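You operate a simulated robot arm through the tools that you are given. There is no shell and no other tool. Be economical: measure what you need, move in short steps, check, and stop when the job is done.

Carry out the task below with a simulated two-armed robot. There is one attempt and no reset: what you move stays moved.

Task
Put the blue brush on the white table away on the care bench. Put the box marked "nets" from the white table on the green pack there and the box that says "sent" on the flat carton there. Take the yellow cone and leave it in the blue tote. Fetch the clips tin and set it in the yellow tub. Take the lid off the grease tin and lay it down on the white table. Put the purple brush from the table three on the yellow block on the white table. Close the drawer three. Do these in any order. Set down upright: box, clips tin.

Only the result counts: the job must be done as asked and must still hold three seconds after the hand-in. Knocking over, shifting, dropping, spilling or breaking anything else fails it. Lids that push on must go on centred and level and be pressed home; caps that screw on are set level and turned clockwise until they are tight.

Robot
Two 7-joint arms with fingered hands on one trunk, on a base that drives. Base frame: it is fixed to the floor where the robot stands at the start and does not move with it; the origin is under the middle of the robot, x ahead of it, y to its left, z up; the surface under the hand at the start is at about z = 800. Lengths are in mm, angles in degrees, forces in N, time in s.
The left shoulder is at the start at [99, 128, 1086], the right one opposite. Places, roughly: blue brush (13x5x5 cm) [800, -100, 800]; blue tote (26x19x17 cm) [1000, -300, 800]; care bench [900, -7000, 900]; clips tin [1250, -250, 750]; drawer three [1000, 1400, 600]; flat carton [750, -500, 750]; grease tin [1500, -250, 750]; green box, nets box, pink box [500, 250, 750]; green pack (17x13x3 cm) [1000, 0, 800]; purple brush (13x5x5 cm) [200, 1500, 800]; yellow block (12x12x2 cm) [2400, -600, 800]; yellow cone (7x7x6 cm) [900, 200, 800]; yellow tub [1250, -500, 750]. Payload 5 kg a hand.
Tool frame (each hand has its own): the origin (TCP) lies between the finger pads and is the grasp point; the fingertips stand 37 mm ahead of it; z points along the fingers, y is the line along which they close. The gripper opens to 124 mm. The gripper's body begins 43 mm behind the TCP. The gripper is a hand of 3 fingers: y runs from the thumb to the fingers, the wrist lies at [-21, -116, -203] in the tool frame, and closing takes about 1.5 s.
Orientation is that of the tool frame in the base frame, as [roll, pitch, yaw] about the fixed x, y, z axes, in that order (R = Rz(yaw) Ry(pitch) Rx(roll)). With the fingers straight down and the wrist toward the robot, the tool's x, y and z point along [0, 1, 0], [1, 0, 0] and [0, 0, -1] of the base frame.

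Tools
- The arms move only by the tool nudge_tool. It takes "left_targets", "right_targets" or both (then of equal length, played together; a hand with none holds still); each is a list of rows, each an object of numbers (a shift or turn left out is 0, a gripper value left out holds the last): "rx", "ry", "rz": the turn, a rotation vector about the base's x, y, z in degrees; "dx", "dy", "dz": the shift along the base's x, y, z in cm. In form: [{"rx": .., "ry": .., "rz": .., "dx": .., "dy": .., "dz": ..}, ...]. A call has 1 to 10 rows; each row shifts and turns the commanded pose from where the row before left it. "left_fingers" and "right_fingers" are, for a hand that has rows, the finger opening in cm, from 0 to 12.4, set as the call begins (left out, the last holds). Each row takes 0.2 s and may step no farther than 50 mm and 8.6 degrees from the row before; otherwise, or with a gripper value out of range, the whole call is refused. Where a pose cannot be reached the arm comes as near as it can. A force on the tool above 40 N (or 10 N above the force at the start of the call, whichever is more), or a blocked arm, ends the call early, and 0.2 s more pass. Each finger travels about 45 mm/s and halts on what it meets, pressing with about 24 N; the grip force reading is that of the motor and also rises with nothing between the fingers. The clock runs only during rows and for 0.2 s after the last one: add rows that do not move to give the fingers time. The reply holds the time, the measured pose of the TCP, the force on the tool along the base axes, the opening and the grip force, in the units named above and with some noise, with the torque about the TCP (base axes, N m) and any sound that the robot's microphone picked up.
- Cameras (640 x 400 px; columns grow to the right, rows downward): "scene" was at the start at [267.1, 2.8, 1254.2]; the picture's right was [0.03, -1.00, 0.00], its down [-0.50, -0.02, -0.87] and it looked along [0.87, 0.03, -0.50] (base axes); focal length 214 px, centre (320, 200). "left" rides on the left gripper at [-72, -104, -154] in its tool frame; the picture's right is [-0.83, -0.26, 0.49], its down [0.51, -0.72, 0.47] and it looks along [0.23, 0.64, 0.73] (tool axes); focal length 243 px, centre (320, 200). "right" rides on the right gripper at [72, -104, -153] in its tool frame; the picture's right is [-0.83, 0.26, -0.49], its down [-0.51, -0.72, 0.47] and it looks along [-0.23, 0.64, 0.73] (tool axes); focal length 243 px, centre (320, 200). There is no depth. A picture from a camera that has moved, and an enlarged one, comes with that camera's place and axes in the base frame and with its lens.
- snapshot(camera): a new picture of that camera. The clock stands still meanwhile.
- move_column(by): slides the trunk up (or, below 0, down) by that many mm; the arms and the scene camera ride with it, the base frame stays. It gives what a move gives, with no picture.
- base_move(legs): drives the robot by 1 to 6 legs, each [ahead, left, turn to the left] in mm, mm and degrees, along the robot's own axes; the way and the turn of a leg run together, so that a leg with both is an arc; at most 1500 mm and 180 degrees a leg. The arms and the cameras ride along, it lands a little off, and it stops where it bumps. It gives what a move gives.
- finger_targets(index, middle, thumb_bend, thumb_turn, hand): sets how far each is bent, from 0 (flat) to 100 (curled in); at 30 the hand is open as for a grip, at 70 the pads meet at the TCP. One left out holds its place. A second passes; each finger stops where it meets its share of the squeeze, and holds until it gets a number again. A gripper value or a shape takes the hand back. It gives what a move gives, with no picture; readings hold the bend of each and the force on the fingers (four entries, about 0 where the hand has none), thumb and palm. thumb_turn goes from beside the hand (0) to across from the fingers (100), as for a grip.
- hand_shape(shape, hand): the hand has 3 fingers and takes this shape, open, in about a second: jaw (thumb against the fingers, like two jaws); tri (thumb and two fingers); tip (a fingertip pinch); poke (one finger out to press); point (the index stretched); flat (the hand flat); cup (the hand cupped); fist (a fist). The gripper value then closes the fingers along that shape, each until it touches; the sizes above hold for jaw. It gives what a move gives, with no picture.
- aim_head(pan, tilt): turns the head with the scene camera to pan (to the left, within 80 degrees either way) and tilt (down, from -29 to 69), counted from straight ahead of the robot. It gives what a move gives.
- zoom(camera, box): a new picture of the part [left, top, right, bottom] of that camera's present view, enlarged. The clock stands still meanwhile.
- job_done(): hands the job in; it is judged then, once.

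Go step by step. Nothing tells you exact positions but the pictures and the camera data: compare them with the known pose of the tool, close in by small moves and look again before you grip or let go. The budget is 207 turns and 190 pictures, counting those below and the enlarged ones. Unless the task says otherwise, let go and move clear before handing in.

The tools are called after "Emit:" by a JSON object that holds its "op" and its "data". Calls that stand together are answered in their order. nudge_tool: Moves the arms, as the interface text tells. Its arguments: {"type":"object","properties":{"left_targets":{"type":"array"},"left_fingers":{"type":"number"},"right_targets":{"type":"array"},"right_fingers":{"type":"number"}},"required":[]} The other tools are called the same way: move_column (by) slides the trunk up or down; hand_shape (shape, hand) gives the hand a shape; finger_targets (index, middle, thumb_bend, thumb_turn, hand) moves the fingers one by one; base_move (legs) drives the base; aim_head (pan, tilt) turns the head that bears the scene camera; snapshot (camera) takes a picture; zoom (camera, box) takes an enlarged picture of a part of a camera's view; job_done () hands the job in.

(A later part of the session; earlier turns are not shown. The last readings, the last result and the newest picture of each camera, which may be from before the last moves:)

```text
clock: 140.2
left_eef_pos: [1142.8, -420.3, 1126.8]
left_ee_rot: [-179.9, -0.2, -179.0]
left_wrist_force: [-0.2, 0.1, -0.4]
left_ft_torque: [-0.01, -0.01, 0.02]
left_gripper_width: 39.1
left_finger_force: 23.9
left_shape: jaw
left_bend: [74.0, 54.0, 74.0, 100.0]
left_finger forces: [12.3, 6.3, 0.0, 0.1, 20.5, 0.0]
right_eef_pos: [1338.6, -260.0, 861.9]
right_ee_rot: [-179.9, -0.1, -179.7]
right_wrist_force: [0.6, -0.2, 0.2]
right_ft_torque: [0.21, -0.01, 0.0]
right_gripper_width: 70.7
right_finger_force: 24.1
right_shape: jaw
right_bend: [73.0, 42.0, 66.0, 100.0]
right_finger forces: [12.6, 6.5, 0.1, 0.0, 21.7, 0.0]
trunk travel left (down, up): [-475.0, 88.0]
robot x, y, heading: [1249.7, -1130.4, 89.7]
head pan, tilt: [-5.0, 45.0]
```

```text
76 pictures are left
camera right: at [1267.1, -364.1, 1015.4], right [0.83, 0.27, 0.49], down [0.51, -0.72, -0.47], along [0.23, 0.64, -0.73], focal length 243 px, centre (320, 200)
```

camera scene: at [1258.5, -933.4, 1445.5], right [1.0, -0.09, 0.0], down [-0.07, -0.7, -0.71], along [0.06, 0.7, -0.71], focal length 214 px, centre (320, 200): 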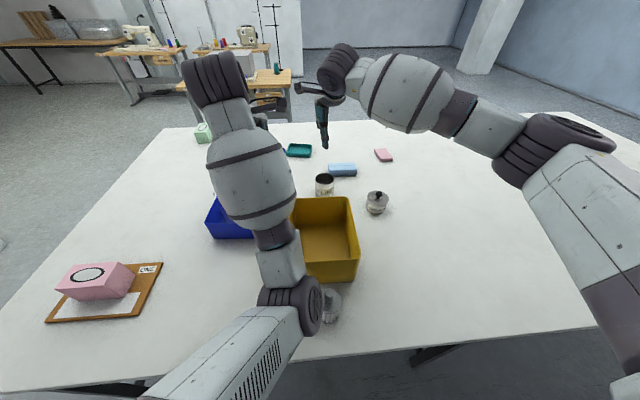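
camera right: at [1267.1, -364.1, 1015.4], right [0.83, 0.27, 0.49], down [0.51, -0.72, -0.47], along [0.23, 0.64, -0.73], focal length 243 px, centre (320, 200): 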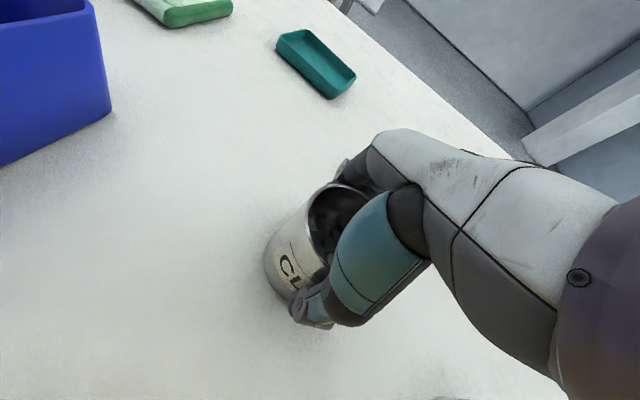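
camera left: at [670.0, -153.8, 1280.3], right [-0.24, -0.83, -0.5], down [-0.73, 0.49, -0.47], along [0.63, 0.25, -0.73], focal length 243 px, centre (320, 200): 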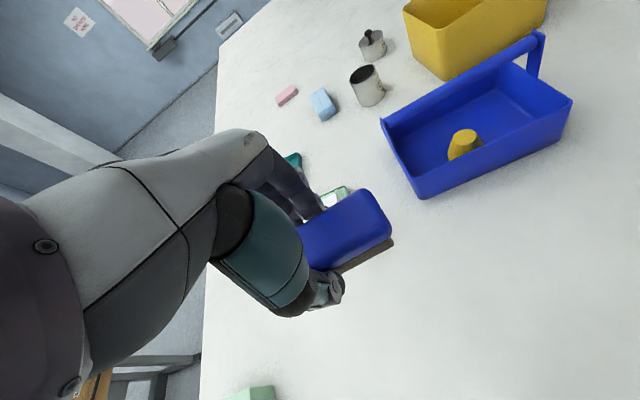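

Tin gripped. Lift, then back the base off 130 mm to bring the tub into comfortable reach.

Emit:
{"op": "nudge_tool", "data": {"right_targets": [{"dz": 1}, {"dz": 2}, {"dz": 4}, {"dz": 4}, {"dz": 4}, {"dz": 4}, {"dz": 3}]}}

Emit:
{"op": "base_move", "data": {"legs": [[-130, 0, 0]]}}

Emit:
{"op": "nudge_tool", "data": {"right_targets": [{"dx": -0.8, "dy": -3.6}, {"dx": -0.8, "dy": -3.6}, {"dx": -0.8, "dy": -3.6}, {"dx": -0.8, "dy": -3.6}]}}

Emit:
{"op": "snapshot", "data": {"camera": "right"}}

Emit:
{"op": "snapshot", "data": {"camera": "scene"}}

```text
clock: 141.8
left_eef_pos: [1144.9, -418.6, 1127.2]
left_ee_rot: [-179.9, -0.3, -179.0]
left_wrist_force: [-0.7, -0.7, -0.9]
left_ft_torque: [0.05, 0.0, 0.0]
left_gripper_width: 39.0
left_finger_force: 23.8
left_shape: jaw
left_bend: [74.0, 54.0, 74.0, 100.0]
left_finger forces: [12.3, 6.2, 0.0, 0.0, 20.5, 0.0]
right_eef_pos: [1339.5, -259.7, 1082.4]
right_ee_rot: [-179.9, 0.0, -179.8]
right_wrist_force: [-0.8, 0.5, -5.9]
right_ft_torque: [-0.03, 0.01, 0.03]
right_gripper_width: 69.8
right_finger_force: 24.0
right_shape: jaw
right_bend: [73.0, 43.0, 66.0, 100.0]
right_finger forces: [13.1, 6.5, 0.1, 0.1, 20.9, 0.0]
trunk travel left (down, up): [-475.0, 88.0]
robot x, y, heading: [1249.1, -1128.8, 89.9]
head pan, tilt: [-5.0, 45.0]
```

```text
clock: 143.1
left_eef_pos: [1144.7, -547.2, 1124.9]
left_ee_rot: [-179.7, -0.3, -179.0]
left_wrist_force: [0.0, 0.2, -1.2]
left_ft_torque: [-0.03, 0.0, 0.0]
left_gripper_width: 39.2
left_finger_force: 23.7
left_shape: jaw
left_bend: [74.0, 54.0, 74.0, 100.0]
left_finger forces: [12.4, 6.3, 0.0, 0.0, 20.6, 0.0]
right_eef_pos: [1340.2, -387.2, 1078.0]
right_ee_rot: [-179.6, 0.0, -179.8]
right_wrist_force: [0.2, -0.2, -5.9]
right_ft_torque: [-0.02, -0.03, -0.01]
right_gripper_width: 70.1
right_finger_force: 23.7
right_shape: jaw
right_bend: [73.0, 43.0, 66.0, 100.0]
right_finger forces: [13.4, 6.5, 0.1, 0.1, 20.9, 0.0]
trunk travel left (down, up): [-475.0, 88.0]
robot x, y, heading: [1250.6, -1259.3, 89.9]
head pan, tilt: [-5.0, 45.0]
```

```text
clock: 144.1
left_eef_pos: [1144.1, -550.1, 1126.4]
left_ee_rot: [-179.9, -0.3, -179.0]
left_wrist_force: [1.2, 0.7, -0.2]
left_ft_torque: [0.0, 0.02, -0.02]
left_gripper_width: 39.0
left_finger_force: 23.8
left_shape: jaw
left_bend: [74.0, 54.0, 74.0, 100.0]
left_finger forces: [12.4, 6.3, 0.0, 0.1, 20.6, 0.1]
right_eef_pos: [1308.0, -536.6, 1081.3]
right_ee_rot: [-179.9, 0.0, -179.8]
right_wrist_force: [-0.9, 0.4, -5.2]
right_ft_torque: [0.0, 0.04, -0.01]
right_gripper_width: 69.8
right_finger_force: 23.8
right_shape: jaw
right_bend: [73.0, 43.0, 66.0, 100.0]
right_finger forces: [13.9, 7.1, 0.0, 0.0, 21.5, 0.0]
trunk travel left (down, up): [-475.0, 88.0]
robot x, y, heading: [1249.5, -1263.5, 89.9]
head pan, tilt: [-5.0, 45.0]
```

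```text
75 pictures are left
camera right: at [1236.6, -640.3, 1234.0], right [0.83, 0.27, 0.49], down [0.51, -0.72, -0.47], along [0.23, 0.64, -0.73], focal length 243 px, centre (320, 200)
```

right: 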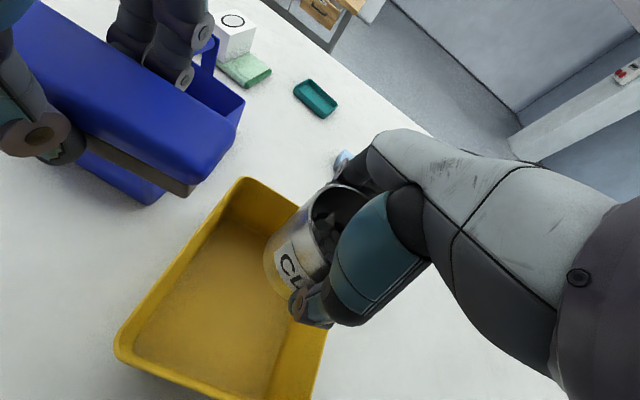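

```text
74 pictures are left
camera scene: at [1256.5, -1065.2, 1445.7], right [1.0, -0.09, 0.0], down [-0.06, -0.7, -0.71], along [0.06, 0.7, -0.71], focal length 214 px, centre (320, 200)
```

scene: 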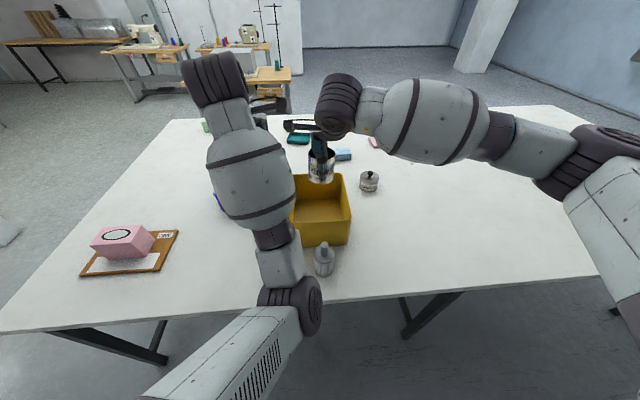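

Centred over the tub. I move the brush hand a bit left and lower the tin into the tub.

Emit:
{"op": "nudge_tool", "data": {"left_targets": [{"dx": -3}, {"dx": -3}, {"dx": -3}, {}, {}], "right_targets": [{"dz": -3}, {"dz": -4}, {"dz": -4}, {"dz": -4}, {"dz": -3}]}}

Emit:
{"op": "snapshot", "data": {"camera": "right"}}

Emit:
{"op": "zoom", "data": {"camera": "scene", "box": [260, 120, 400, 280]}}

```text
clock: 145.3
left_eef_pos: [1054.8, -548.3, 1125.4]
left_ee_rot: [-179.9, -0.4, -179.1]
left_wrist_force: [-0.1, 0.2, -0.5]
left_ft_torque: [-0.01, -0.01, -0.04]
left_gripper_width: 39.4
left_finger_force: 23.9
left_shape: jaw
left_bend: [74.0, 54.0, 74.0, 100.0]
left_finger forces: [12.5, 6.2, 0.0, 0.0, 20.6, 0.0]
right_eef_pos: [1309.0, -533.3, 898.7]
right_ee_rot: [-179.9, -0.1, -179.8]
right_wrist_force: [0.2, 0.5, -5.8]
right_ft_torque: [-0.04, 0.01, 0.01]
right_gripper_width: 69.8
right_finger_force: 23.6
right_shape: jaw
right_bend: [73.0, 43.0, 66.0, 100.0]
right_finger forces: [14.0, 7.1, 0.1, 0.0, 20.9, 0.0]
trunk travel left (down, up): [-475.0, 88.0]
robot x, y, heading: [1251.0, -1259.7, 89.5]
head pan, tilt: [-5.0, 45.0]
```

```text
73 pictures are left
camera right: at [1236.5, -637.6, 1053.6], right [0.83, 0.27, 0.49], down [0.51, -0.72, -0.47], along [0.23, 0.64, -0.73], focal length 243 px, centre (320, 200)
```

right: 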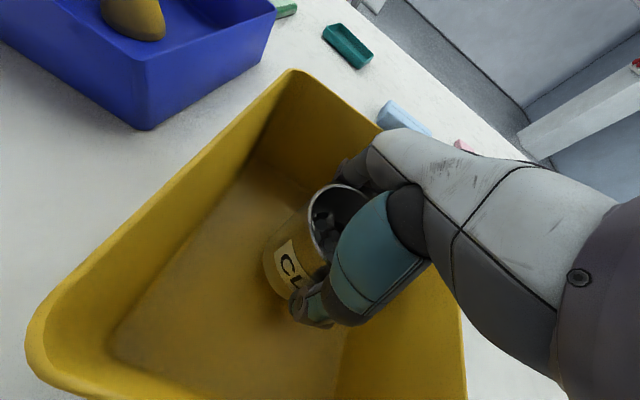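

```text
2.50 times, centred on (330, 200) of scene
camera zoom: at [1256.7, -1063.7, 1445.5], right [1.0, -0.09, 0.0], down [-0.06, -0.7, -0.71], along [0.06, 0.7, -0.71], focal length 536 px, centre (295, 200)
```

zoom: 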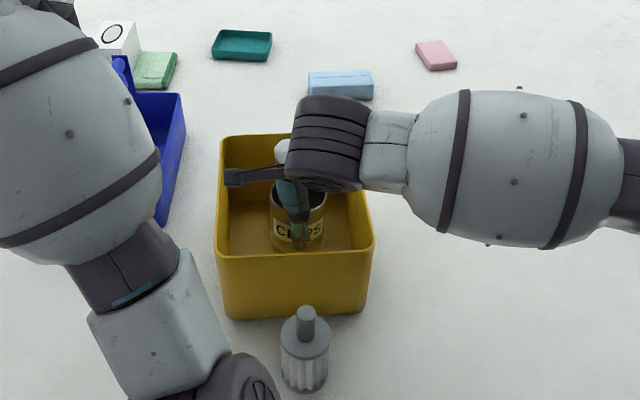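

Inside the tub. Lower gently to the floor.

Emit:
{"op": "nudge_tool", "data": {"right_targets": [{"dz": -1}, {"dz": -0.6}, {"dz": -0.3}, {"dz": -0.2}, {"dz": -0.2}, {"dz": -0.2}]}}

Emit:
{"op": "nudge_tool", "data": {"right_targets": [{"dz": -0.2}, {"dz": -0.2}, {"dz": -0.2}, {"dz": -0.2}]}}

Emit:
{"op": "snapshot", "data": {"camera": "right"}}

```text
clock: 146.7
left_eef_pos: [1053.8, -550.2, 1126.0]
left_ee_rot: [-180.0, -0.3, -179.0]
left_wrist_force: [0.2, 0.5, -0.4]
left_ft_torque: [0.02, 0.02, 0.0]
left_gripper_width: 39.3
left_finger_force: 24.0
left_shape: jaw
left_bend: [74.0, 54.0, 74.0, 100.0]
left_finger forces: [12.6, 6.3, 0.1, 0.0, 20.6, 0.0]
right_eef_pos: [1308.9, -536.5, 875.6]
right_ee_rot: [-179.8, 0.0, -179.8]
right_wrist_force: [0.3, -0.2, -6.1]
right_ft_torque: [-0.01, 0.03, 0.01]
right_gripper_width: 69.6
right_finger_force: 24.1
right_shape: jaw
right_bend: [73.0, 43.0, 66.0, 100.0]
right_finger forces: [13.9, 7.3, 0.0, 0.0, 20.9, 0.0]
trunk travel left (down, up): [-475.0, 88.0]
robot x, y, heading: [1251.1, -1258.8, 90.2]
head pan, tilt: [-5.0, 45.0]
```

```text
clock: 147.7
left_eef_pos: [1052.6, -549.5, 1127.1]
left_ee_rot: [-179.9, -0.2, -178.9]
left_wrist_force: [-0.6, -0.8, -0.7]
left_ft_torque: [-0.01, 0.01, 0.04]
left_gripper_width: 39.1
left_finger_force: 23.9
left_shape: jaw
left_bend: [74.0, 54.0, 74.0, 100.0]
left_finger forces: [12.6, 6.3, 0.0, 0.0, 20.5, 0.1]
right_eef_pos: [1308.6, -534.5, 868.0]
right_ee_rot: [-179.9, 0.0, -179.7]
right_wrist_force: [-1.1, -0.2, -3.7]
right_ft_torque: [0.09, -0.02, 0.0]
right_gripper_width: 69.6
right_finger_force: 24.4
right_shape: jaw
right_bend: [73.0, 43.0, 66.0, 100.0]
right_finger forces: [13.9, 8.4, 0.0, 0.0, 21.2, 0.1]
trunk travel left (down, up): [-475.0, 88.0]
robot x, y, heading: [1250.2, -1262.8, 89.8]
head pan, tilt: [-5.0, 45.0]
```

```text
71 pictures are left
camera right: at [1236.2, -638.5, 1022.1], right [0.83, 0.27, 0.49], down [0.51, -0.72, -0.47], along [0.23, 0.64, -0.73], focal length 243 px, centre (320, 200)
```

right: 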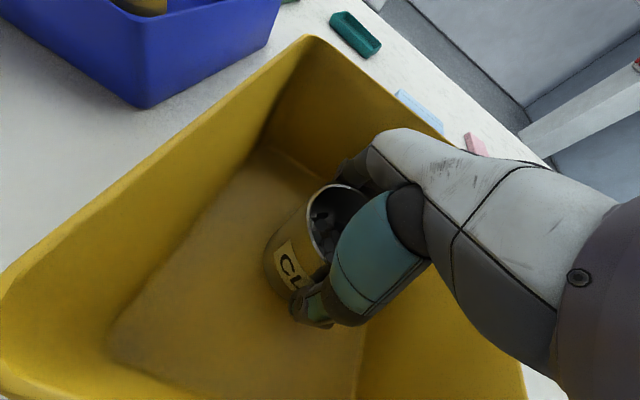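

Touching the floor; one tiny step more, then release with a modest opening and lift out.

Emit:
{"op": "nudge_tool", "data": {"right_targets": [{"dz": -0.1}, {}]}}

Emit:
{"op": "nudge_tool", "data": {"right_fingers": 10.2, "right_targets": [{}, {}, {}, {}, {}]}}

Emit:
{"op": "nudge_tool", "data": {"right_targets": [{"dz": 1}, {"dz": 2}, {"dz": 3}, {"dz": 4}, {"dz": 4}, {"dz": 4}, {"dz": 4}]}}

Emit:
{"op": "snapshot", "data": {"camera": "right"}}

```text
clock: 148.3
left_eef_pos: [1054.2, -549.9, 1126.7]
left_ee_rot: [-179.9, -0.3, -179.1]
left_wrist_force: [0.0, -0.3, -0.3]
left_ft_torque: [0.0, -0.02, -0.03]
left_gripper_width: 39.2
left_finger_force: 23.8
left_shape: jaw
left_bend: [74.0, 54.0, 74.0, 100.0]
left_finger forces: [12.5, 6.3, 0.0, 0.0, 20.7, 0.1]
right_eef_pos: [1307.3, -533.6, 867.4]
right_ee_rot: [-179.9, -0.1, -179.8]
right_wrist_force: [-1.1, 1.5, -0.2]
right_ft_torque: [0.23, -0.07, 0.03]
right_gripper_width: 69.7
right_finger_force: 24.1
right_shape: jaw
right_bend: [73.0, 43.0, 66.0, 100.0]
right_finger forces: [14.3, 9.5, 0.0, 0.0, 21.4, 0.0]
trunk travel left (down, up): [-475.0, 88.0]
robot x, y, heading: [1245.9, -1263.3, 89.6]
head pan, tilt: [-5.0, 45.0]
```

```text
clock: 149.5
left_eef_pos: [1053.0, -549.5, 1127.2]
left_ee_rot: [-179.8, -0.2, -178.9]
left_wrist_force: [0.5, 0.6, -0.4]
left_ft_torque: [-0.01, -0.02, 0.01]
left_gripper_width: 39.3
left_finger_force: 24.4
left_shape: jaw
left_bend: [74.0, 54.0, 74.0, 100.0]
left_finger forces: [12.5, 6.3, 0.1, 0.1, 20.6, 0.0]
right_eef_pos: [1308.7, -535.3, 867.6]
right_ee_rot: [-179.9, 0.0, -179.9]
right_wrist_force: [0.0, -0.7, -0.3]
right_ft_torque: [0.0, 0.01, 0.0]
right_gripper_width: 101.9
right_finger_force: 0.0
right_shape: jaw
right_bend: [27.0, 34.0, 48.0, 99.0]
right_finger forces: [0.0, 0.1, 0.1, 0.0, 0.0, 0.0]
trunk travel left (down, up): [-475.0, 88.0]
robot x, y, heading: [1247.9, -1262.5, 89.7]
head pan, tilt: [-5.0, 45.0]
```

```text
clock: 151.1
left_eef_pos: [1053.0, -550.2, 1127.8]
left_ee_rot: [-179.9, -0.3, -179.0]
left_wrist_force: [0.5, 0.7, -0.8]
left_ft_torque: [0.02, -0.02, 0.0]
left_gripper_width: 39.1
left_finger_force: 24.6
left_shape: jaw
left_bend: [74.0, 54.0, 74.0, 100.0]
left_finger forces: [12.5, 6.3, 0.0, 0.1, 20.4, 0.1]
right_eef_pos: [1308.0, -535.9, 1086.9]
right_ee_rot: [-179.8, 0.0, -179.8]
right_wrist_force: [-0.3, -1.3, -0.7]
right_ft_torque: [0.02, 0.01, -0.01]
right_gripper_width: 102.0
right_finger_force: 0.0
right_shape: jaw
right_bend: [26.0, 34.0, 48.0, 99.0]
right_finger forces: [0.0, 0.0, 0.0, 0.0, 0.1, 0.1]
trunk travel left (down, up): [-475.0, 88.0]
robot x, y, heading: [1247.1, -1264.4, 89.6]
head pan, tilt: [-5.0, 45.0]
```

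```text
70 pictures are left
camera right: at [1236.2, -640.2, 1240.5], right [0.83, 0.27, 0.49], down [0.51, -0.72, -0.47], along [0.23, 0.64, -0.73], focal length 243 px, centre (320, 200)
```

right: 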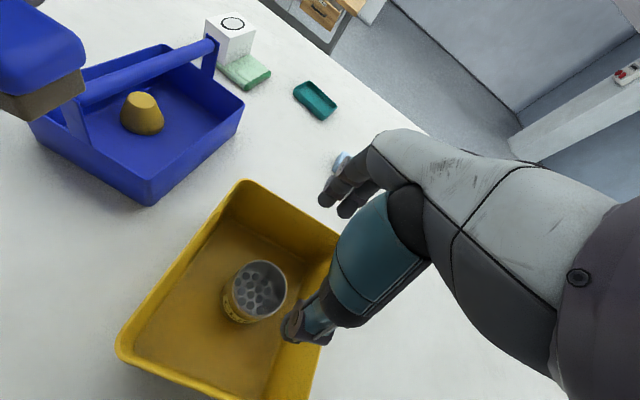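

Clips tin stands in the tub. Now the grease tin: drive forward again and move the right hand over it.

Emit:
{"op": "base_move", "data": {"legs": [[130, -60, 0]]}}

Emit:
{"op": "nudge_tool", "data": {"right_targets": [{"dx": 4, "dy": 1}, {"dx": 4, "dy": 1}, {"dx": 4, "dy": 1}, {"dx": 4, "dy": 1.5}, {"dx": 1, "dy": 1.5, "dz": -3}]}}

Emit:
{"op": "snapshot", "data": {"camera": "right"}}

Emit:
{"op": "zoom", "data": {"camera": "scene", "box": [300, 130, 460, 260]}}

```text
clock: 152.4
left_eef_pos: [1112.3, -422.7, 1128.6]
left_ee_rot: [179.9, -0.2, -179.0]
left_wrist_force: [-0.2, 0.1, -1.1]
left_ft_torque: [0.04, -0.01, -0.01]
left_gripper_width: 39.2
left_finger_force: 24.3
left_shape: jaw
left_bend: [74.0, 54.0, 74.0, 100.0]
left_finger forces: [12.6, 6.3, 0.0, 0.0, 20.6, 0.0]
right_eef_pos: [1368.3, -409.5, 1087.8]
right_ee_rot: [180.0, -0.1, -179.8]
right_wrist_force: [-0.5, -1.1, 0.8]
right_ft_torque: [0.04, -0.01, 0.03]
right_gripper_width: 102.1
right_finger_force: 0.1
right_shape: jaw
right_bend: [26.0, 34.0, 48.0, 99.0]
right_finger forces: [0.0, 0.1, 0.1, 0.0, 0.1, 0.1]
trunk travel left (down, up): [-475.0, 88.0]
robot x, y, heading: [1310.0, -1132.1, 89.7]
head pan, tilt: [-5.0, 45.0]
```

```text
clock: 153.6
left_eef_pos: [1113.1, -419.7, 1126.0]
left_ee_rot: [-179.8, -0.3, -179.0]
left_wrist_force: [0.5, 0.3, 0.0]
left_ft_torque: [-0.03, 0.0, -0.01]
left_gripper_width: 39.5
left_finger_force: 24.1
left_shape: jaw
left_bend: [74.0, 54.0, 74.0, 100.0]
left_finger forces: [12.6, 6.5, 0.0, 0.1, 20.7, 0.0]
right_eef_pos: [1539.1, -345.9, 1055.3]
right_ee_rot: [-179.8, 0.0, -179.8]
right_wrist_force: [0.2, 1.0, 0.7]
right_ft_torque: [-0.03, 0.0, 0.03]
right_gripper_width: 102.0
right_finger_force: 0.1
right_shape: jaw
right_bend: [26.0, 34.0, 48.0, 99.0]
right_finger forces: [0.0, 0.0, 0.1, 0.0, 0.0, 0.0]
trunk travel left (down, up): [-475.0, 88.0]
robot x, y, heading: [1309.5, -1130.9, 89.9]
head pan, tilt: [-5.0, 45.0]
```

```text
69 pictures are left
camera right: at [1466.8, -449.8, 1208.9], right [0.83, 0.27, 0.49], down [0.51, -0.72, -0.47], along [0.23, 0.64, -0.73], focal length 243 px, centre (320, 200)
```

right: 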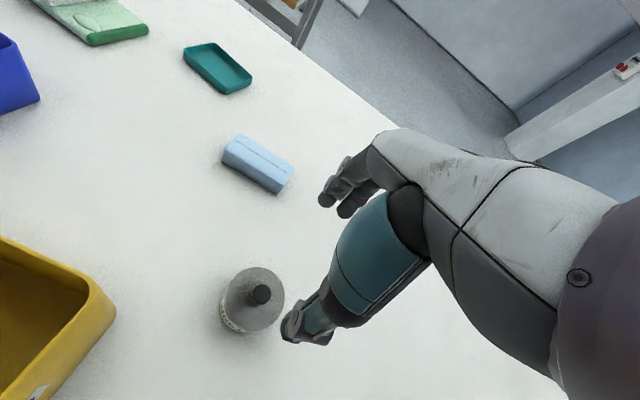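

```text
3.08 times, centred on (380, 195) of scene
camera zoom: at [1315.9, -934.5, 1445.4], right [1.0, -0.09, 0.0], down [-0.07, -0.7, -0.71], along [0.07, 0.7, -0.71], focal length 660 px, centre (135, 215)
```

zoom: 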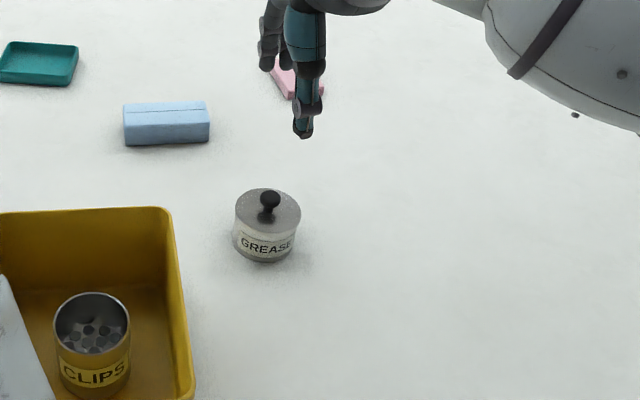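

Knob ≈ (1546,-349), top z≈865. I position above and descend to just above it.

Emit:
{"op": "nudge_tool", "data": {"right_fingers": 7, "right_targets": [{"dx": 0.7, "dy": -0.3, "dz": -3}, {"dz": -4}, {"dz": -4}, {"dz": -3}, {}]}}

Emit:
{"op": "zoom", "data": {"camera": "right", "box": [200, 180, 400, 380]}}

Emit:
{"op": "zoom", "data": {"camera": "scene", "box": [330, 140, 430, 230]}}

```text
clock: 154.8
left_eef_pos: [1112.1, -420.7, 1126.2]
left_ee_rot: [-179.9, -0.3, -179.0]
left_wrist_force: [-0.1, -0.7, -1.0]
left_ft_torque: [-0.01, 0.01, 0.02]
left_gripper_width: 38.9
left_finger_force: 24.2
left_shape: jaw
left_bend: [74.0, 54.0, 74.0, 100.0]
left_finger forces: [12.6, 6.5, 0.0, 0.0, 20.5, 0.0]
right_eef_pos: [1546.7, -351.0, 917.8]
right_ee_rot: [-179.9, 0.0, -179.7]
right_wrist_force: [0.0, 0.1, -0.2]
right_ft_torque: [0.03, -0.01, 0.03]
right_gripper_width: 70.2
right_finger_force: 0.1
right_shape: jaw
right_bend: [73.0, 42.0, 66.0, 100.0]
right_finger forces: [0.0, 0.0, 0.1, 0.0, 0.1, 0.1]
trunk travel left (down, up): [-475.0, 88.0]
robot x, y, heading: [1312.2, -1133.6, 89.8]
head pan, tilt: [-5.0, 45.0]
```

```text
2.00 times, centred on (300, 280) of right
camera zoom: at [1474.3, -454.4, 1070.5], right [0.83, 0.27, 0.49], down [0.51, -0.72, -0.47], along [0.23, 0.64, -0.73], focal length 485 px, centre (360, 40)
```

zoom: 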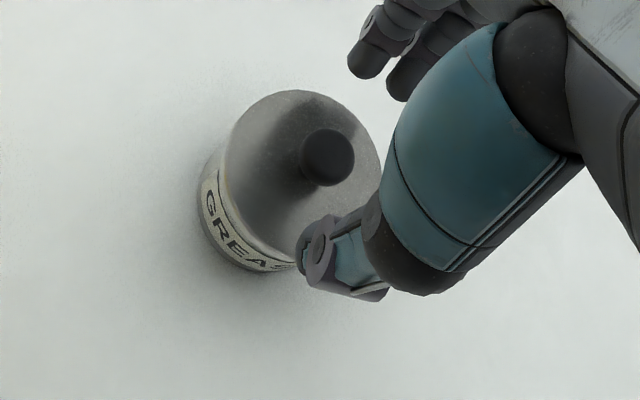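

```text
4.44 times, centred on (380, 185) of scene
camera zoom: at [1315.8, -936.0, 1445.7], right [1.0, -0.09, 0.0], down [-0.07, -0.7, -0.71], along [0.07, 0.7, -0.71], focal length 953 px, centre (53, 267)
```

zoom: 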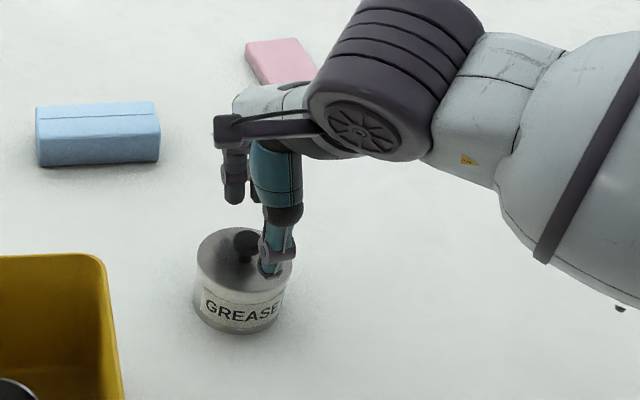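

Knob aligned at (1546,-346). Lower and close on it.

Emit:
{"op": "nudge_tool", "data": {"right_targets": [{"dy": 0.4, "dz": -1.5}, {"dz": -1.5}]}}

Emit:
{"op": "nudge_tool", "data": {"right_fingers": 0, "right_targets": [{}, {}, {}, {}, {}, {}, {}]}}

Emit:
{"op": "zoom", "data": {"camera": "right", "box": [200, 180, 400, 380]}}

Emit:
{"op": "zoom", "data": {"camera": "scene", "box": [330, 140, 430, 230]}}

```text
clock: 155.4
left_eef_pos: [1113.3, -423.8, 1129.0]
left_ee_rot: [179.9, -0.1, -178.9]
left_wrist_force: [-0.3, 0.3, -1.0]
left_ft_torque: [0.02, 0.02, 0.0]
left_gripper_width: 39.1
left_finger_force: 24.2
left_shape: jaw
left_bend: [74.0, 54.0, 74.0, 100.0]
left_finger forces: [12.6, 6.3, 0.0, 0.0, 20.6, 0.1]
right_eef_pos: [1545.5, -348.1, 891.9]
right_ee_rot: [179.7, 0.0, -179.8]
right_wrist_force: [-0.6, 0.0, 16.6]
right_ft_torque: [-0.79, -0.02, -0.02]
right_gripper_width: 70.0
right_finger_force: 0.0
right_shape: jaw
right_bend: [73.0, 42.0, 67.0, 100.0]
right_finger forces: [0.0, 0.0, 0.1, 0.0, 17.2, 0.1]
trunk travel left (down, up): [-475.0, 88.0]
robot x, y, heading: [1309.4, -1131.3, 89.8]
head pan, tilt: [-5.0, 45.0]
```

```text
clock: 156.8
left_eef_pos: [1113.6, -423.6, 1126.9]
left_ee_rot: [-180.0, -0.2, -178.9]
left_wrist_force: [0.4, -0.4, -1.2]
left_ft_torque: [0.0, 0.03, -0.01]
left_gripper_width: 39.2
left_finger_force: 24.3
left_shape: jaw
left_bend: [74.0, 54.0, 74.0, 100.0]
left_finger forces: [12.6, 6.5, 0.0, 0.0, 20.5, 0.0]
right_eef_pos: [1544.8, -346.2, 892.7]
right_ee_rot: [179.5, -0.2, -179.8]
right_wrist_force: [-0.4, -7.5, 21.9]
right_ft_torque: [-1.06, 0.0, -0.1]
right_gripper_width: 54.1
right_finger_force: 24.1
right_shape: jaw
right_bend: [74.0, 52.0, 69.0, 100.0]
right_finger forces: [18.4, 7.0, 0.0, 0.0, 30.1, 0.0]
trunk travel left (down, up): [-475.0, 88.0]
robot x, y, heading: [1306.9, -1132.0, 90.1]
head pan, tilt: [-5.0, 45.0]
stopped in row 6 (right hand): the force on the tool passed its limit at 40 N (the readings are from after the stop); the commanded pose is now the measured one
```

```text
2.00 times, centred on (300, 280) of right
camera zoom: at [1473.7, -451.2, 1045.4], right [0.83, 0.26, 0.49], down [0.51, -0.72, -0.48], along [0.23, 0.65, -0.73], focal length 485 px, centre (360, 40)
```

zoom: 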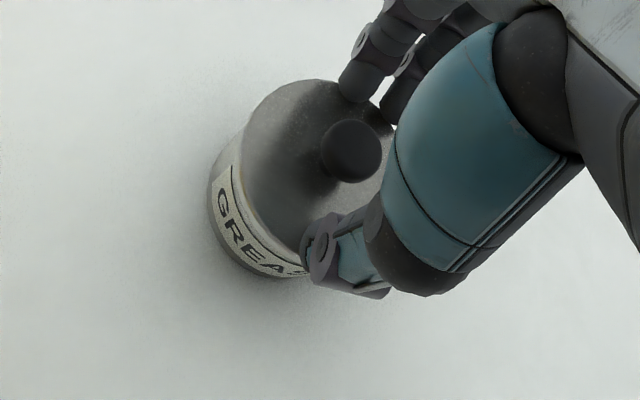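

```text
4.44 times, centred on (380, 185) of scene
camera zoom: at [1315.9, -938.1, 1445.5], right [1.0, -0.09, 0.0], down [-0.07, -0.7, -0.71], along [0.07, 0.71, -0.71], focal length 953 px, centre (53, 267)
```

zoom: 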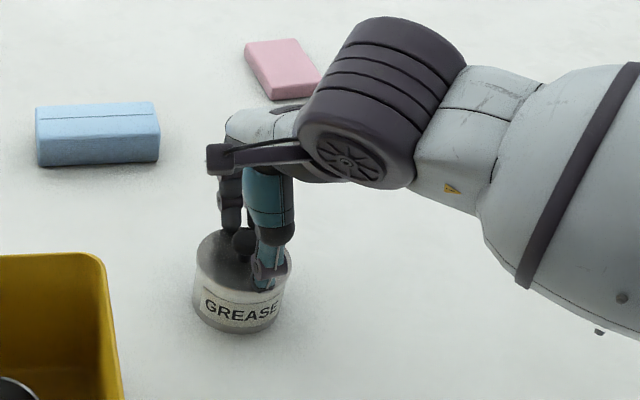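

The thumb touched the lid: it's higher than I thought (lid ≈855, knob ≈ (1541,-356,875)). I open, raise 10 mm and re-centre.

Emit:
{"op": "nudge_tool", "data": {"right_fingers": 7, "right_targets": [{"dz": 0.5}, {"dz": 0.6}, {"dx": -0.3, "dy": -0.9}, {"ry": 0, "rx": 0.5}, {}]}}

Emit:
{"op": "zoom", "data": {"camera": "right", "box": [200, 180, 400, 380]}}

Emit:
{"op": "zoom", "data": {"camera": "scene", "box": [330, 140, 430, 230]}}

```text
clock: 158.0
left_eef_pos: [1113.6, -421.0, 1126.7]
left_ee_rot: [-180.0, -0.3, -179.0]
left_wrist_force: [0.6, -0.7, -0.4]
left_ft_torque: [-0.02, -0.04, 0.0]
left_gripper_width: 39.0
left_finger_force: 24.3
left_shape: jaw
left_bend: [74.0, 54.0, 74.0, 100.0]
left_finger forces: [12.6, 6.4, 0.0, 0.1, 20.6, 0.0]
right_eef_pos: [1544.1, -354.1, 898.0]
right_ee_rot: [179.5, -0.1, -179.8]
right_wrist_force: [0.2, 0.9, 0.6]
right_ft_torque: [0.0, 0.01, -0.01]
right_gripper_width: 69.4
right_finger_force: 0.0
right_shape: jaw
right_bend: [74.0, 42.0, 67.0, 100.0]
right_finger forces: [0.0, 0.1, 0.0, 0.0, 0.1, 0.0]
trunk travel left (down, up): [-475.0, 88.0]
robot x, y, heading: [1307.6, -1129.7, 89.7]
head pan, tilt: [-5.0, 45.0]
```

```text
2.00 times, centred on (300, 280) of right
camera zoom: at [1471.0, -459.8, 1052.0], right [0.83, 0.26, 0.49], down [0.51, -0.72, -0.48], along [0.23, 0.65, -0.73], focal length 485 px, centre (360, 40)
```

zoom: 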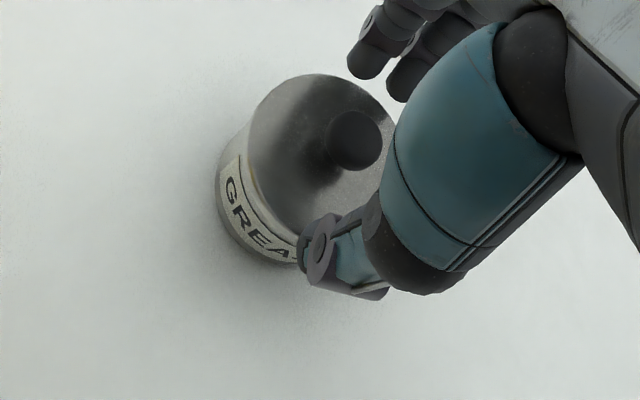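

```text
4.44 times, centred on (380, 185) of scene
camera zoom: at [1316.1, -935.6, 1445.6], right [1.0, -0.09, 0.0], down [-0.07, -0.7, -0.71], along [0.07, 0.7, -0.71], focal length 953 px, centre (53, 267)
```

zoom: 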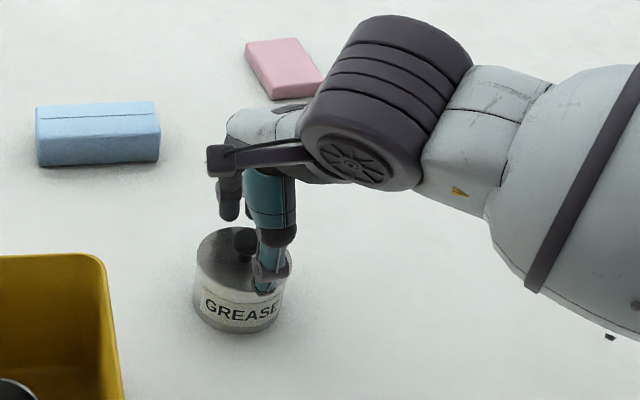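

Centred in y; shift 5 mm in x, raise 3 mm, and close.

Emit:
{"op": "nudge_tool", "data": {"right_fingers": 3.2, "right_targets": [{"dx": -0.4, "dz": 0.3}, {}, {}, {}, {}]}}

Emit:
{"op": "zoom", "data": {"camera": "right", "box": [200, 180, 400, 380]}}

```text
clock: 159.2
left_eef_pos: [1113.5, -420.7, 1128.1]
left_ee_rot: [-179.9, -0.4, -179.0]
left_wrist_force: [0.6, -0.5, -1.5]
left_ft_torque: [0.02, 0.01, 0.02]
left_gripper_width: 39.0
left_finger_force: 24.0
left_shape: jaw
left_bend: [74.0, 54.0, 74.0, 100.0]
left_finger forces: [12.5, 6.4, 0.0, 0.0, 20.5, 0.1]
right_eef_pos: [1539.2, -354.6, 903.5]
right_ee_rot: [179.3, -0.1, -179.9]
right_wrist_force: [-0.4, -0.5, 0.0]
right_ft_torque: [0.0, 0.0, -0.02]
right_gripper_width: 32.5
right_finger_force: 0.0
right_shape: jaw
right_bend: [73.0, 56.0, 74.0, 100.0]
right_finger forces: [0.0, 0.1, 0.0, 0.0, 0.0, 0.1]
trunk travel left (down, up): [-475.0, 88.0]
robot x, y, heading: [1311.3, -1133.2, 89.8]
head pan, tilt: [-5.0, 45.0]
```

```text
2.00 times, centred on (300, 280) of right
camera zoom: at [1466.8, -459.8, 1055.3], right [0.83, 0.26, 0.49], down [0.51, -0.72, -0.48], along [0.23, 0.65, -0.73], focal length 485 px, centre (360, 40)
```

zoom: 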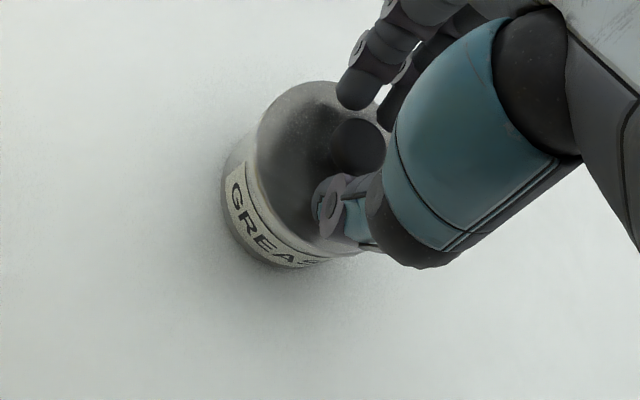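

Knob is between thumb and fingers. Close fully and lift a little.

Emit:
{"op": "nudge_tool", "data": {"right_fingers": 0, "right_targets": [{}, {}, {}, {}]}}

Emit:
{"op": "nudge_tool", "data": {"right_targets": [{"dz": 0.3}, {"dz": 0.4}, {"dz": 0.5}, {"dz": 0.8}, {"dz": 1}]}}

Emit:
{"op": "zoom", "data": {"camera": "right", "box": [200, 180, 400, 380]}}

Emit:
{"op": "zoom", "data": {"camera": "scene", "box": [330, 140, 430, 230]}}

```text
clock: 160.2
left_eef_pos: [1113.1, -420.6, 1126.5]
left_ee_rot: [-179.9, -0.3, -179.0]
left_wrist_force: [-0.3, -0.4, -0.2]
left_ft_torque: [-0.03, -0.01, -0.01]
left_gripper_width: 39.3
left_finger_force: 23.4
left_shape: jaw
left_bend: [74.0, 54.0, 74.0, 100.0]
left_finger forces: [12.6, 6.4, 0.1, 0.1, 20.5, 0.0]
right_eef_pos: [1539.3, -353.3, 903.1]
right_ee_rot: [179.4, -0.1, -179.7]
right_wrist_force: [0.1, 0.1, 0.9]
right_ft_torque: [0.02, 0.01, -0.01]
right_gripper_width: 14.8
right_finger_force: 23.6
right_shape: jaw
right_bend: [72.0, 67.0, 74.0, 100.0]
right_finger forces: [13.5, 6.9, 0.0, 0.0, 20.8, 0.1]
trunk travel left (down, up): [-475.0, 88.0]
robot x, y, heading: [1313.7, -1132.1, 89.8]
head pan, tilt: [-5.0, 45.0]
heard: snap
```

```text
clock: 161.4
left_eef_pos: [1115.3, -421.4, 1126.2]
left_ee_rot: [-179.9, -0.3, -179.0]
left_wrist_force: [0.2, 0.4, -0.9]
left_ft_torque: [0.0, -0.01, 0.04]
left_gripper_width: 39.4
left_finger_force: 23.7
left_shape: jaw
left_bend: [74.0, 54.0, 74.0, 100.0]
left_finger forces: [12.6, 6.3, 0.0, 0.0, 20.5, 0.0]
right_eef_pos: [1538.3, -354.1, 933.7]
right_ee_rot: [179.5, 0.0, -179.9]
right_wrist_force: [0.3, -0.5, -1.0]
right_ft_torque: [0.0, 0.0, 0.03]
right_gripper_width: 14.6
right_finger_force: 23.9
right_shape: jaw
right_bend: [72.0, 67.0, 74.0, 100.0]
right_finger forces: [13.5, 6.9, 0.0, 0.0, 20.8, 0.1]
trunk travel left (down, up): [-475.0, 88.0]
robot x, y, heading: [1309.4, -1128.7, 89.6]
head pan, tilt: [-5.0, 45.0]
```

```text
2.00 times, centred on (300, 280) of right
camera zoom: at [1466.7, -460.0, 1085.5], right [0.83, 0.26, 0.49], down [0.51, -0.71, -0.48], along [0.23, 0.65, -0.72], focal length 485 px, centre (360, 40)
```

zoom: 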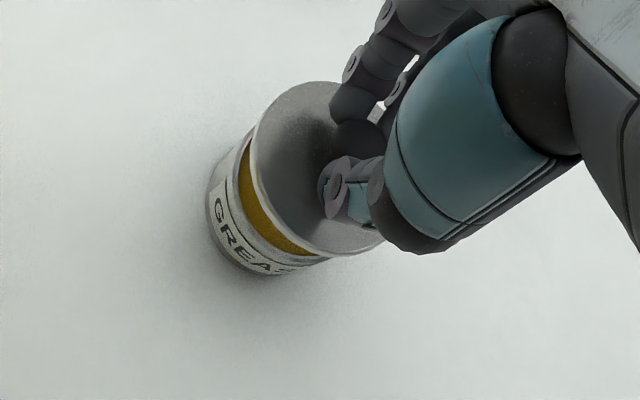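

```text
4.44 times, centred on (380, 185) of scene
camera zoom: at [1316.0, -936.0, 1445.7], right [1.0, -0.09, 0.0], down [-0.07, -0.7, -0.71], along [0.07, 0.7, -0.71], focal length 953 px, centre (53, 267)
```

zoom: 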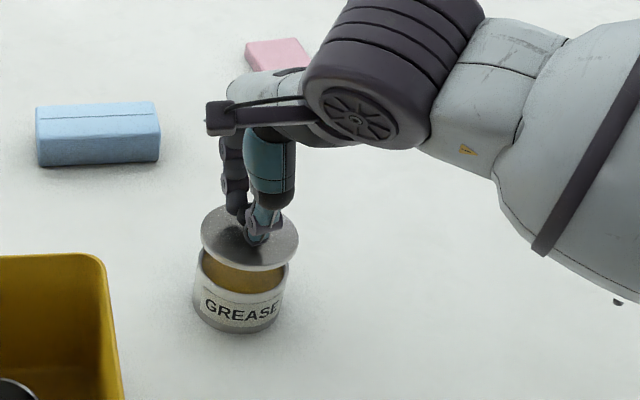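

The lid came off, tin stayed put. I carry the lid to the free area around (1690,-430).

Emit:
{"op": "nudge_tool", "data": {"right_targets": [{"dz": 4}, {"dz": 3}, {"dx": 4, "dy": -2}, {"dx": 4, "dy": -2}, {"dx": 4, "dy": -2}, {"dx": 3, "dy": -2}, {"dz": -4}, {"dz": -4}, {"dz": -3}]}}

Emit:
{"op": "nudge_tool", "data": {"right_targets": [{"dz": -1}, {"dz": -0.8}, {"dz": -0.5}, {"dz": -0.3}, {"dz": -0.3}, {"dz": -0.2}, {"dz": -0.2}]}}

Emit:
{"op": "snapshot", "data": {"camera": "right"}}

Emit:
{"op": "zoom", "data": {"camera": "scene", "box": [340, 130, 500, 260]}}

```text
clock: 163.4
left_eef_pos: [1115.1, -421.8, 1127.0]
left_ee_rot: [-179.9, -0.2, -179.1]
left_wrist_force: [0.0, 0.5, -0.1]
left_ft_torque: [-0.02, -0.02, 0.02]
left_gripper_width: 39.0
left_finger_force: 23.9
left_shape: jaw
left_bend: [74.0, 54.0, 74.0, 100.0]
left_finger forces: [12.7, 6.4, 0.1, 0.0, 20.5, 0.1]
right_eef_pos: [1689.0, -434.1, 892.1]
right_ee_rot: [179.4, 0.0, -179.9]
right_wrist_force: [0.8, -0.9, -0.9]
right_ft_torque: [0.01, -0.01, 0.0]
right_gripper_width: 14.5
right_finger_force: 23.8
right_shape: jaw
right_bend: [72.0, 67.0, 74.0, 100.0]
right_finger forces: [13.5, 7.3, 0.1, 0.0, 20.9, 0.0]
trunk travel left (down, up): [-475.0, 88.0]
robot x, y, heading: [1308.0, -1134.1, 89.5]
head pan, tilt: [-5.0, 45.0]
```

```text
clock: 165.0
left_eef_pos: [1113.9, -420.3, 1126.6]
left_ee_rot: [-179.9, -0.4, -179.1]
left_wrist_force: [-0.1, -0.1, -0.6]
left_ft_torque: [0.01, -0.01, 0.03]
left_gripper_width: 38.9
left_finger_force: 24.0
left_shape: jaw
left_bend: [74.0, 54.0, 74.0, 100.0]
left_finger forces: [12.8, 6.4, 0.1, 0.1, 20.6, 0.0]
right_eef_pos: [1689.4, -434.1, 860.0]
right_ee_rot: [179.3, -0.1, -179.9]
right_wrist_force: [-1.1, 0.4, 0.0]
right_ft_torque: [-0.02, -0.03, -0.02]
right_gripper_width: 14.2
right_finger_force: 24.0
right_shape: jaw
right_bend: [72.0, 67.0, 74.0, 100.0]
right_finger forces: [13.6, 7.3, 0.0, 0.0, 20.8, 0.1]
trunk travel left (down, up): [-475.0, 88.0]
robot x, y, heading: [1309.6, -1131.6, 89.9]
head pan, tilt: [-5.0, 45.0]
```

```text
58 pictures are left
camera right: at [1617.3, -539.9, 1012.2], right [0.83, 0.26, 0.49], down [0.51, -0.72, -0.48], along [0.23, 0.65, -0.73], focal length 243 px, centre (320, 200)
```

right: 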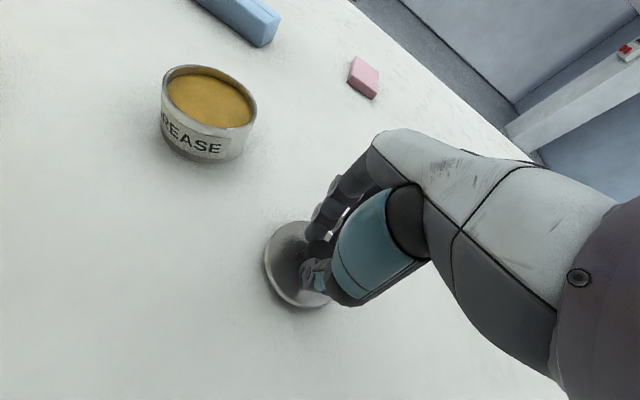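

```text
3.08 times, centred on (420, 195) of scene
camera zoom: at [1316.1, -935.8, 1445.7], right [1.0, -0.09, 0.0], down [-0.07, -0.7, -0.71], along [0.07, 0.7, -0.71], focal length 660 px, centre (12, 215)
```

zoom: 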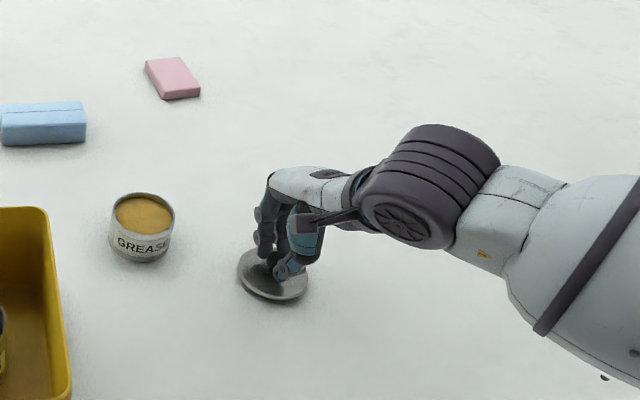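

Close to the table; lower until it touches, then release and lift.

Emit:
{"op": "nudge_tool", "data": {"right_targets": [{"dz": -0.2}, {"dz": -0.2}, {"dz": -0.2}, {"dz": -0.2}, {"dz": -0.15}, {"dz": -0.15}]}}

```text
clock: 166.4
left_eef_pos: [1111.8, -423.3, 1128.7]
left_ee_rot: [179.9, -0.1, -179.1]
left_wrist_force: [0.5, -0.2, -0.8]
left_ft_torque: [-0.04, 0.05, 0.01]
left_gripper_width: 39.2
left_finger_force: 23.8
left_shape: jaw
left_bend: [74.0, 54.0, 74.0, 100.0]
left_finger forces: [12.7, 6.4, 0.1, 0.0, 20.6, 0.1]
right_eef_pos: [1688.6, -434.1, 853.7]
right_ee_rot: [178.9, 0.0, -179.7]
right_wrist_force: [1.3, 1.5, 28.2]
right_ft_torque: [0.05, -0.03, 0.01]
right_gripper_width: 15.6
right_finger_force: 24.0
right_shape: jaw
right_bend: [72.0, 71.0, 74.0, 100.0]
right_finger forces: [17.6, 11.0, 0.0, 0.0, 27.0, 0.1]
trunk travel left (down, up): [-475.0, 88.0]
robot x, y, heading: [1308.9, -1134.1, 89.5]
head pan, tilt: [-5.0, 45.0]
```

Emit:
{"op": "nudge_tool", "data": {"right_targets": [{"dz": 0.3}]}}

Emit:
{"op": "nudge_tool", "data": {"right_fingers": 6, "right_targets": [{}, {}, {}, {}]}}

Emit:
{"op": "nudge_tool", "data": {"right_targets": [{"dz": 1}, {"dz": 2}, {"dz": 4}, {"dz": 5}, {"dz": 5}, {"dz": 5}, {"dz": 5}]}}

Emit:
{"op": "snapshot", "data": {"camera": "scene"}}

```text
clock: 166.8
left_eef_pos: [1111.9, -421.6, 1127.4]
left_ee_rot: [-180.0, -0.3, -179.0]
left_wrist_force: [0.5, 0.3, -1.6]
left_ft_torque: [0.05, -0.01, 0.0]
left_gripper_width: 39.3
left_finger_force: 24.0
left_shape: jaw
left_bend: [74.0, 54.0, 74.0, 100.0]
left_finger forces: [12.7, 6.4, 0.0, 0.0, 20.6, 0.1]
right_eef_pos: [1688.2, -434.9, 854.1]
right_ee_rot: [179.2, 0.0, -179.8]
right_wrist_force: [-0.5, 2.7, 25.6]
right_ft_torque: [0.14, 0.02, -0.02]
right_gripper_width: 16.0
right_finger_force: 23.8
right_shape: jaw
right_bend: [72.0, 67.0, 74.0, 100.0]
right_finger forces: [18.3, 10.9, 0.0, 0.0, 25.9, 0.0]
trunk travel left (down, up): [-475.0, 88.0]
robot x, y, heading: [1310.2, -1133.0, 89.7]
head pan, tilt: [-5.0, 45.0]
```

```text
clock: 167.8
left_eef_pos: [1114.3, -420.5, 1127.1]
left_ee_rot: [-179.8, -0.3, -179.1]
left_wrist_force: [-0.7, 0.1, -1.3]
left_ft_torque: [0.01, -0.03, 0.01]
left_gripper_width: 39.0
left_finger_force: 23.9
left_shape: jaw
left_bend: [74.0, 54.0, 74.0, 100.0]
left_finger forces: [12.6, 6.4, 0.1, 0.0, 20.5, 0.1]
right_eef_pos: [1689.9, -435.1, 850.3]
right_ee_rot: [179.5, -0.1, -179.8]
right_wrist_force: [0.6, 0.5, -0.4]
right_ft_torque: [-0.01, -0.01, -0.01]
right_gripper_width: 60.0
right_finger_force: 0.0
right_shape: jaw
right_bend: [74.0, 45.0, 70.0, 100.0]
right_finger forces: [0.1, 0.1, 0.0, 0.0, 0.0, 0.0]
trunk travel left (down, up): [-475.0, 88.0]
robot x, y, heading: [1312.5, -1133.4, 89.9]
head pan, tilt: [-5.0, 45.0]
```

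```text
clock: 169.4
left_eef_pos: [1113.1, -420.8, 1126.7]
left_ee_rot: [-180.0, -0.3, -179.1]
left_wrist_force: [-0.2, 0.9, -2.3]
left_ft_torque: [0.0, -0.03, 0.01]
left_gripper_width: 39.4
left_finger_force: 24.2
left_shape: jaw
left_bend: [74.0, 54.0, 74.0, 100.0]
left_finger forces: [12.8, 6.3, 0.0, 0.0, 20.5, 0.0]
right_eef_pos: [1689.2, -434.2, 1122.3]
right_ee_rot: [179.5, 0.0, -179.8]
right_wrist_force: [-0.2, -0.9, -0.2]
right_ft_torque: [0.02, -0.03, 0.01]
right_gripper_width: 59.8
right_finger_force: 0.1
right_shape: jaw
right_bend: [74.0, 45.0, 70.0, 100.0]
right_finger forces: [0.0, 0.0, 0.0, 0.0, 0.0, 0.1]
trunk travel left (down, up): [-475.0, 88.0]
robot x, y, heading: [1308.8, -1129.9, 89.7]
head pan, tilt: [-5.0, 45.0]
```

```text
56 pictures are left
camera scene: at [1315.3, -936.2, 1445.7], right [1.0, -0.09, 0.0], down [-0.06, -0.7, -0.71], along [0.07, 0.7, -0.71], focal length 214 px, centre (320, 200)
```

scene: 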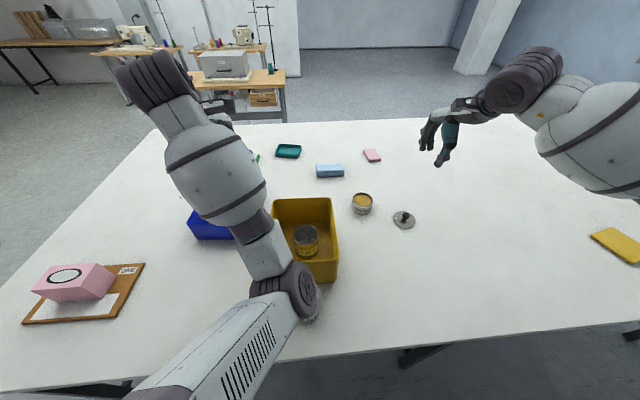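

Lid lies on the table. Now the care bench: back away from the table, turn around and look along the way.

Emit:
{"op": "base_move", "data": {"legs": [[-700, 0, 0], [0, 0, 180]]}}

Emit:
{"op": "aim_head", "data": {"pan": 0, "tilt": 10}}

Emit:
{"op": "snapshot", "data": {"camera": "scene"}}

```text
clock: 180.6
left_eef_pos: [1501.3, -2544.9, 1127.3]
left_ee_rot: [-179.9, -0.3, 1.3]
left_wrist_force: [-0.1, -0.4, -1.3]
left_ft_torque: [0.01, 0.02, 0.01]
left_gripper_width: 38.6
left_finger_force: 24.4
left_shape: jaw
left_bend: [74.0, 54.0, 74.0, 100.0]
left_finger forces: [13.2, 6.5, 0.1, 0.0, 19.7, 0.0]
right_eef_pos: [924.6, -2534.0, 1122.0]
right_ee_rot: [179.4, -0.1, 0.3]
right_wrist_force: [-0.3, 0.1, 1.0]
right_ft_torque: [0.0, 0.01, 0.03]
right_gripper_width: 59.8
right_finger_force: 0.1
right_shape: jaw
right_bend: [74.0, 45.0, 70.0, 100.0]
right_finger forces: [0.0, 0.1, 0.0, 0.0, 0.0, 0.1]
trunk travel left (down, up): [-475.0, 88.0]
robot x, y, heading: [1301.7, -1835.4, -90.4]
head pan, tilt: [-5.0, 45.0]
```

```text
clock: 181.6
left_eef_pos: [1501.6, -2545.8, 1126.5]
left_ee_rot: [-179.9, -0.3, 1.2]
left_wrist_force: [0.3, -0.4, -1.5]
left_ft_torque: [-0.02, -0.02, -0.02]
left_gripper_width: 38.7
left_finger_force: 24.1
left_shape: jaw
left_bend: [74.0, 54.0, 74.0, 100.0]
left_finger forces: [13.2, 6.5, 0.0, 0.1, 19.8, 0.1]
right_eef_pos: [924.2, -2534.1, 1120.8]
right_ee_rot: [179.5, -0.1, 0.3]
right_wrist_force: [-0.4, -0.5, 0.5]
right_ft_torque: [0.0, -0.02, -0.03]
right_gripper_width: 59.8
right_finger_force: 0.0
right_shape: jaw
right_bend: [74.0, 45.0, 70.0, 100.0]
right_finger forces: [0.0, 0.0, 0.0, 0.0, 0.0, 0.0]
trunk travel left (down, up): [-475.0, 88.0]
robot x, y, heading: [1304.1, -1833.5, -90.2]
head pan, tilt: [0.0, 10.0]
```

```text
55 pictures are left
camera scene: at [1301.8, -2043.4, 1500.5], right [-1.0, 0.0, 0.0], down [0.0, 0.17, -0.98], along [0.0, -0.98, -0.17], focal length 214 px, centre (320, 200)
```

scene: 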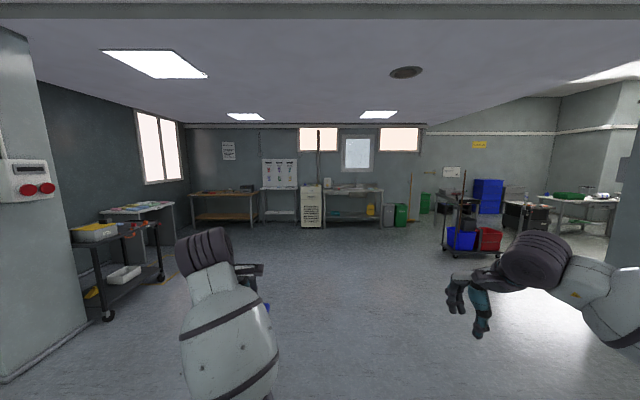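

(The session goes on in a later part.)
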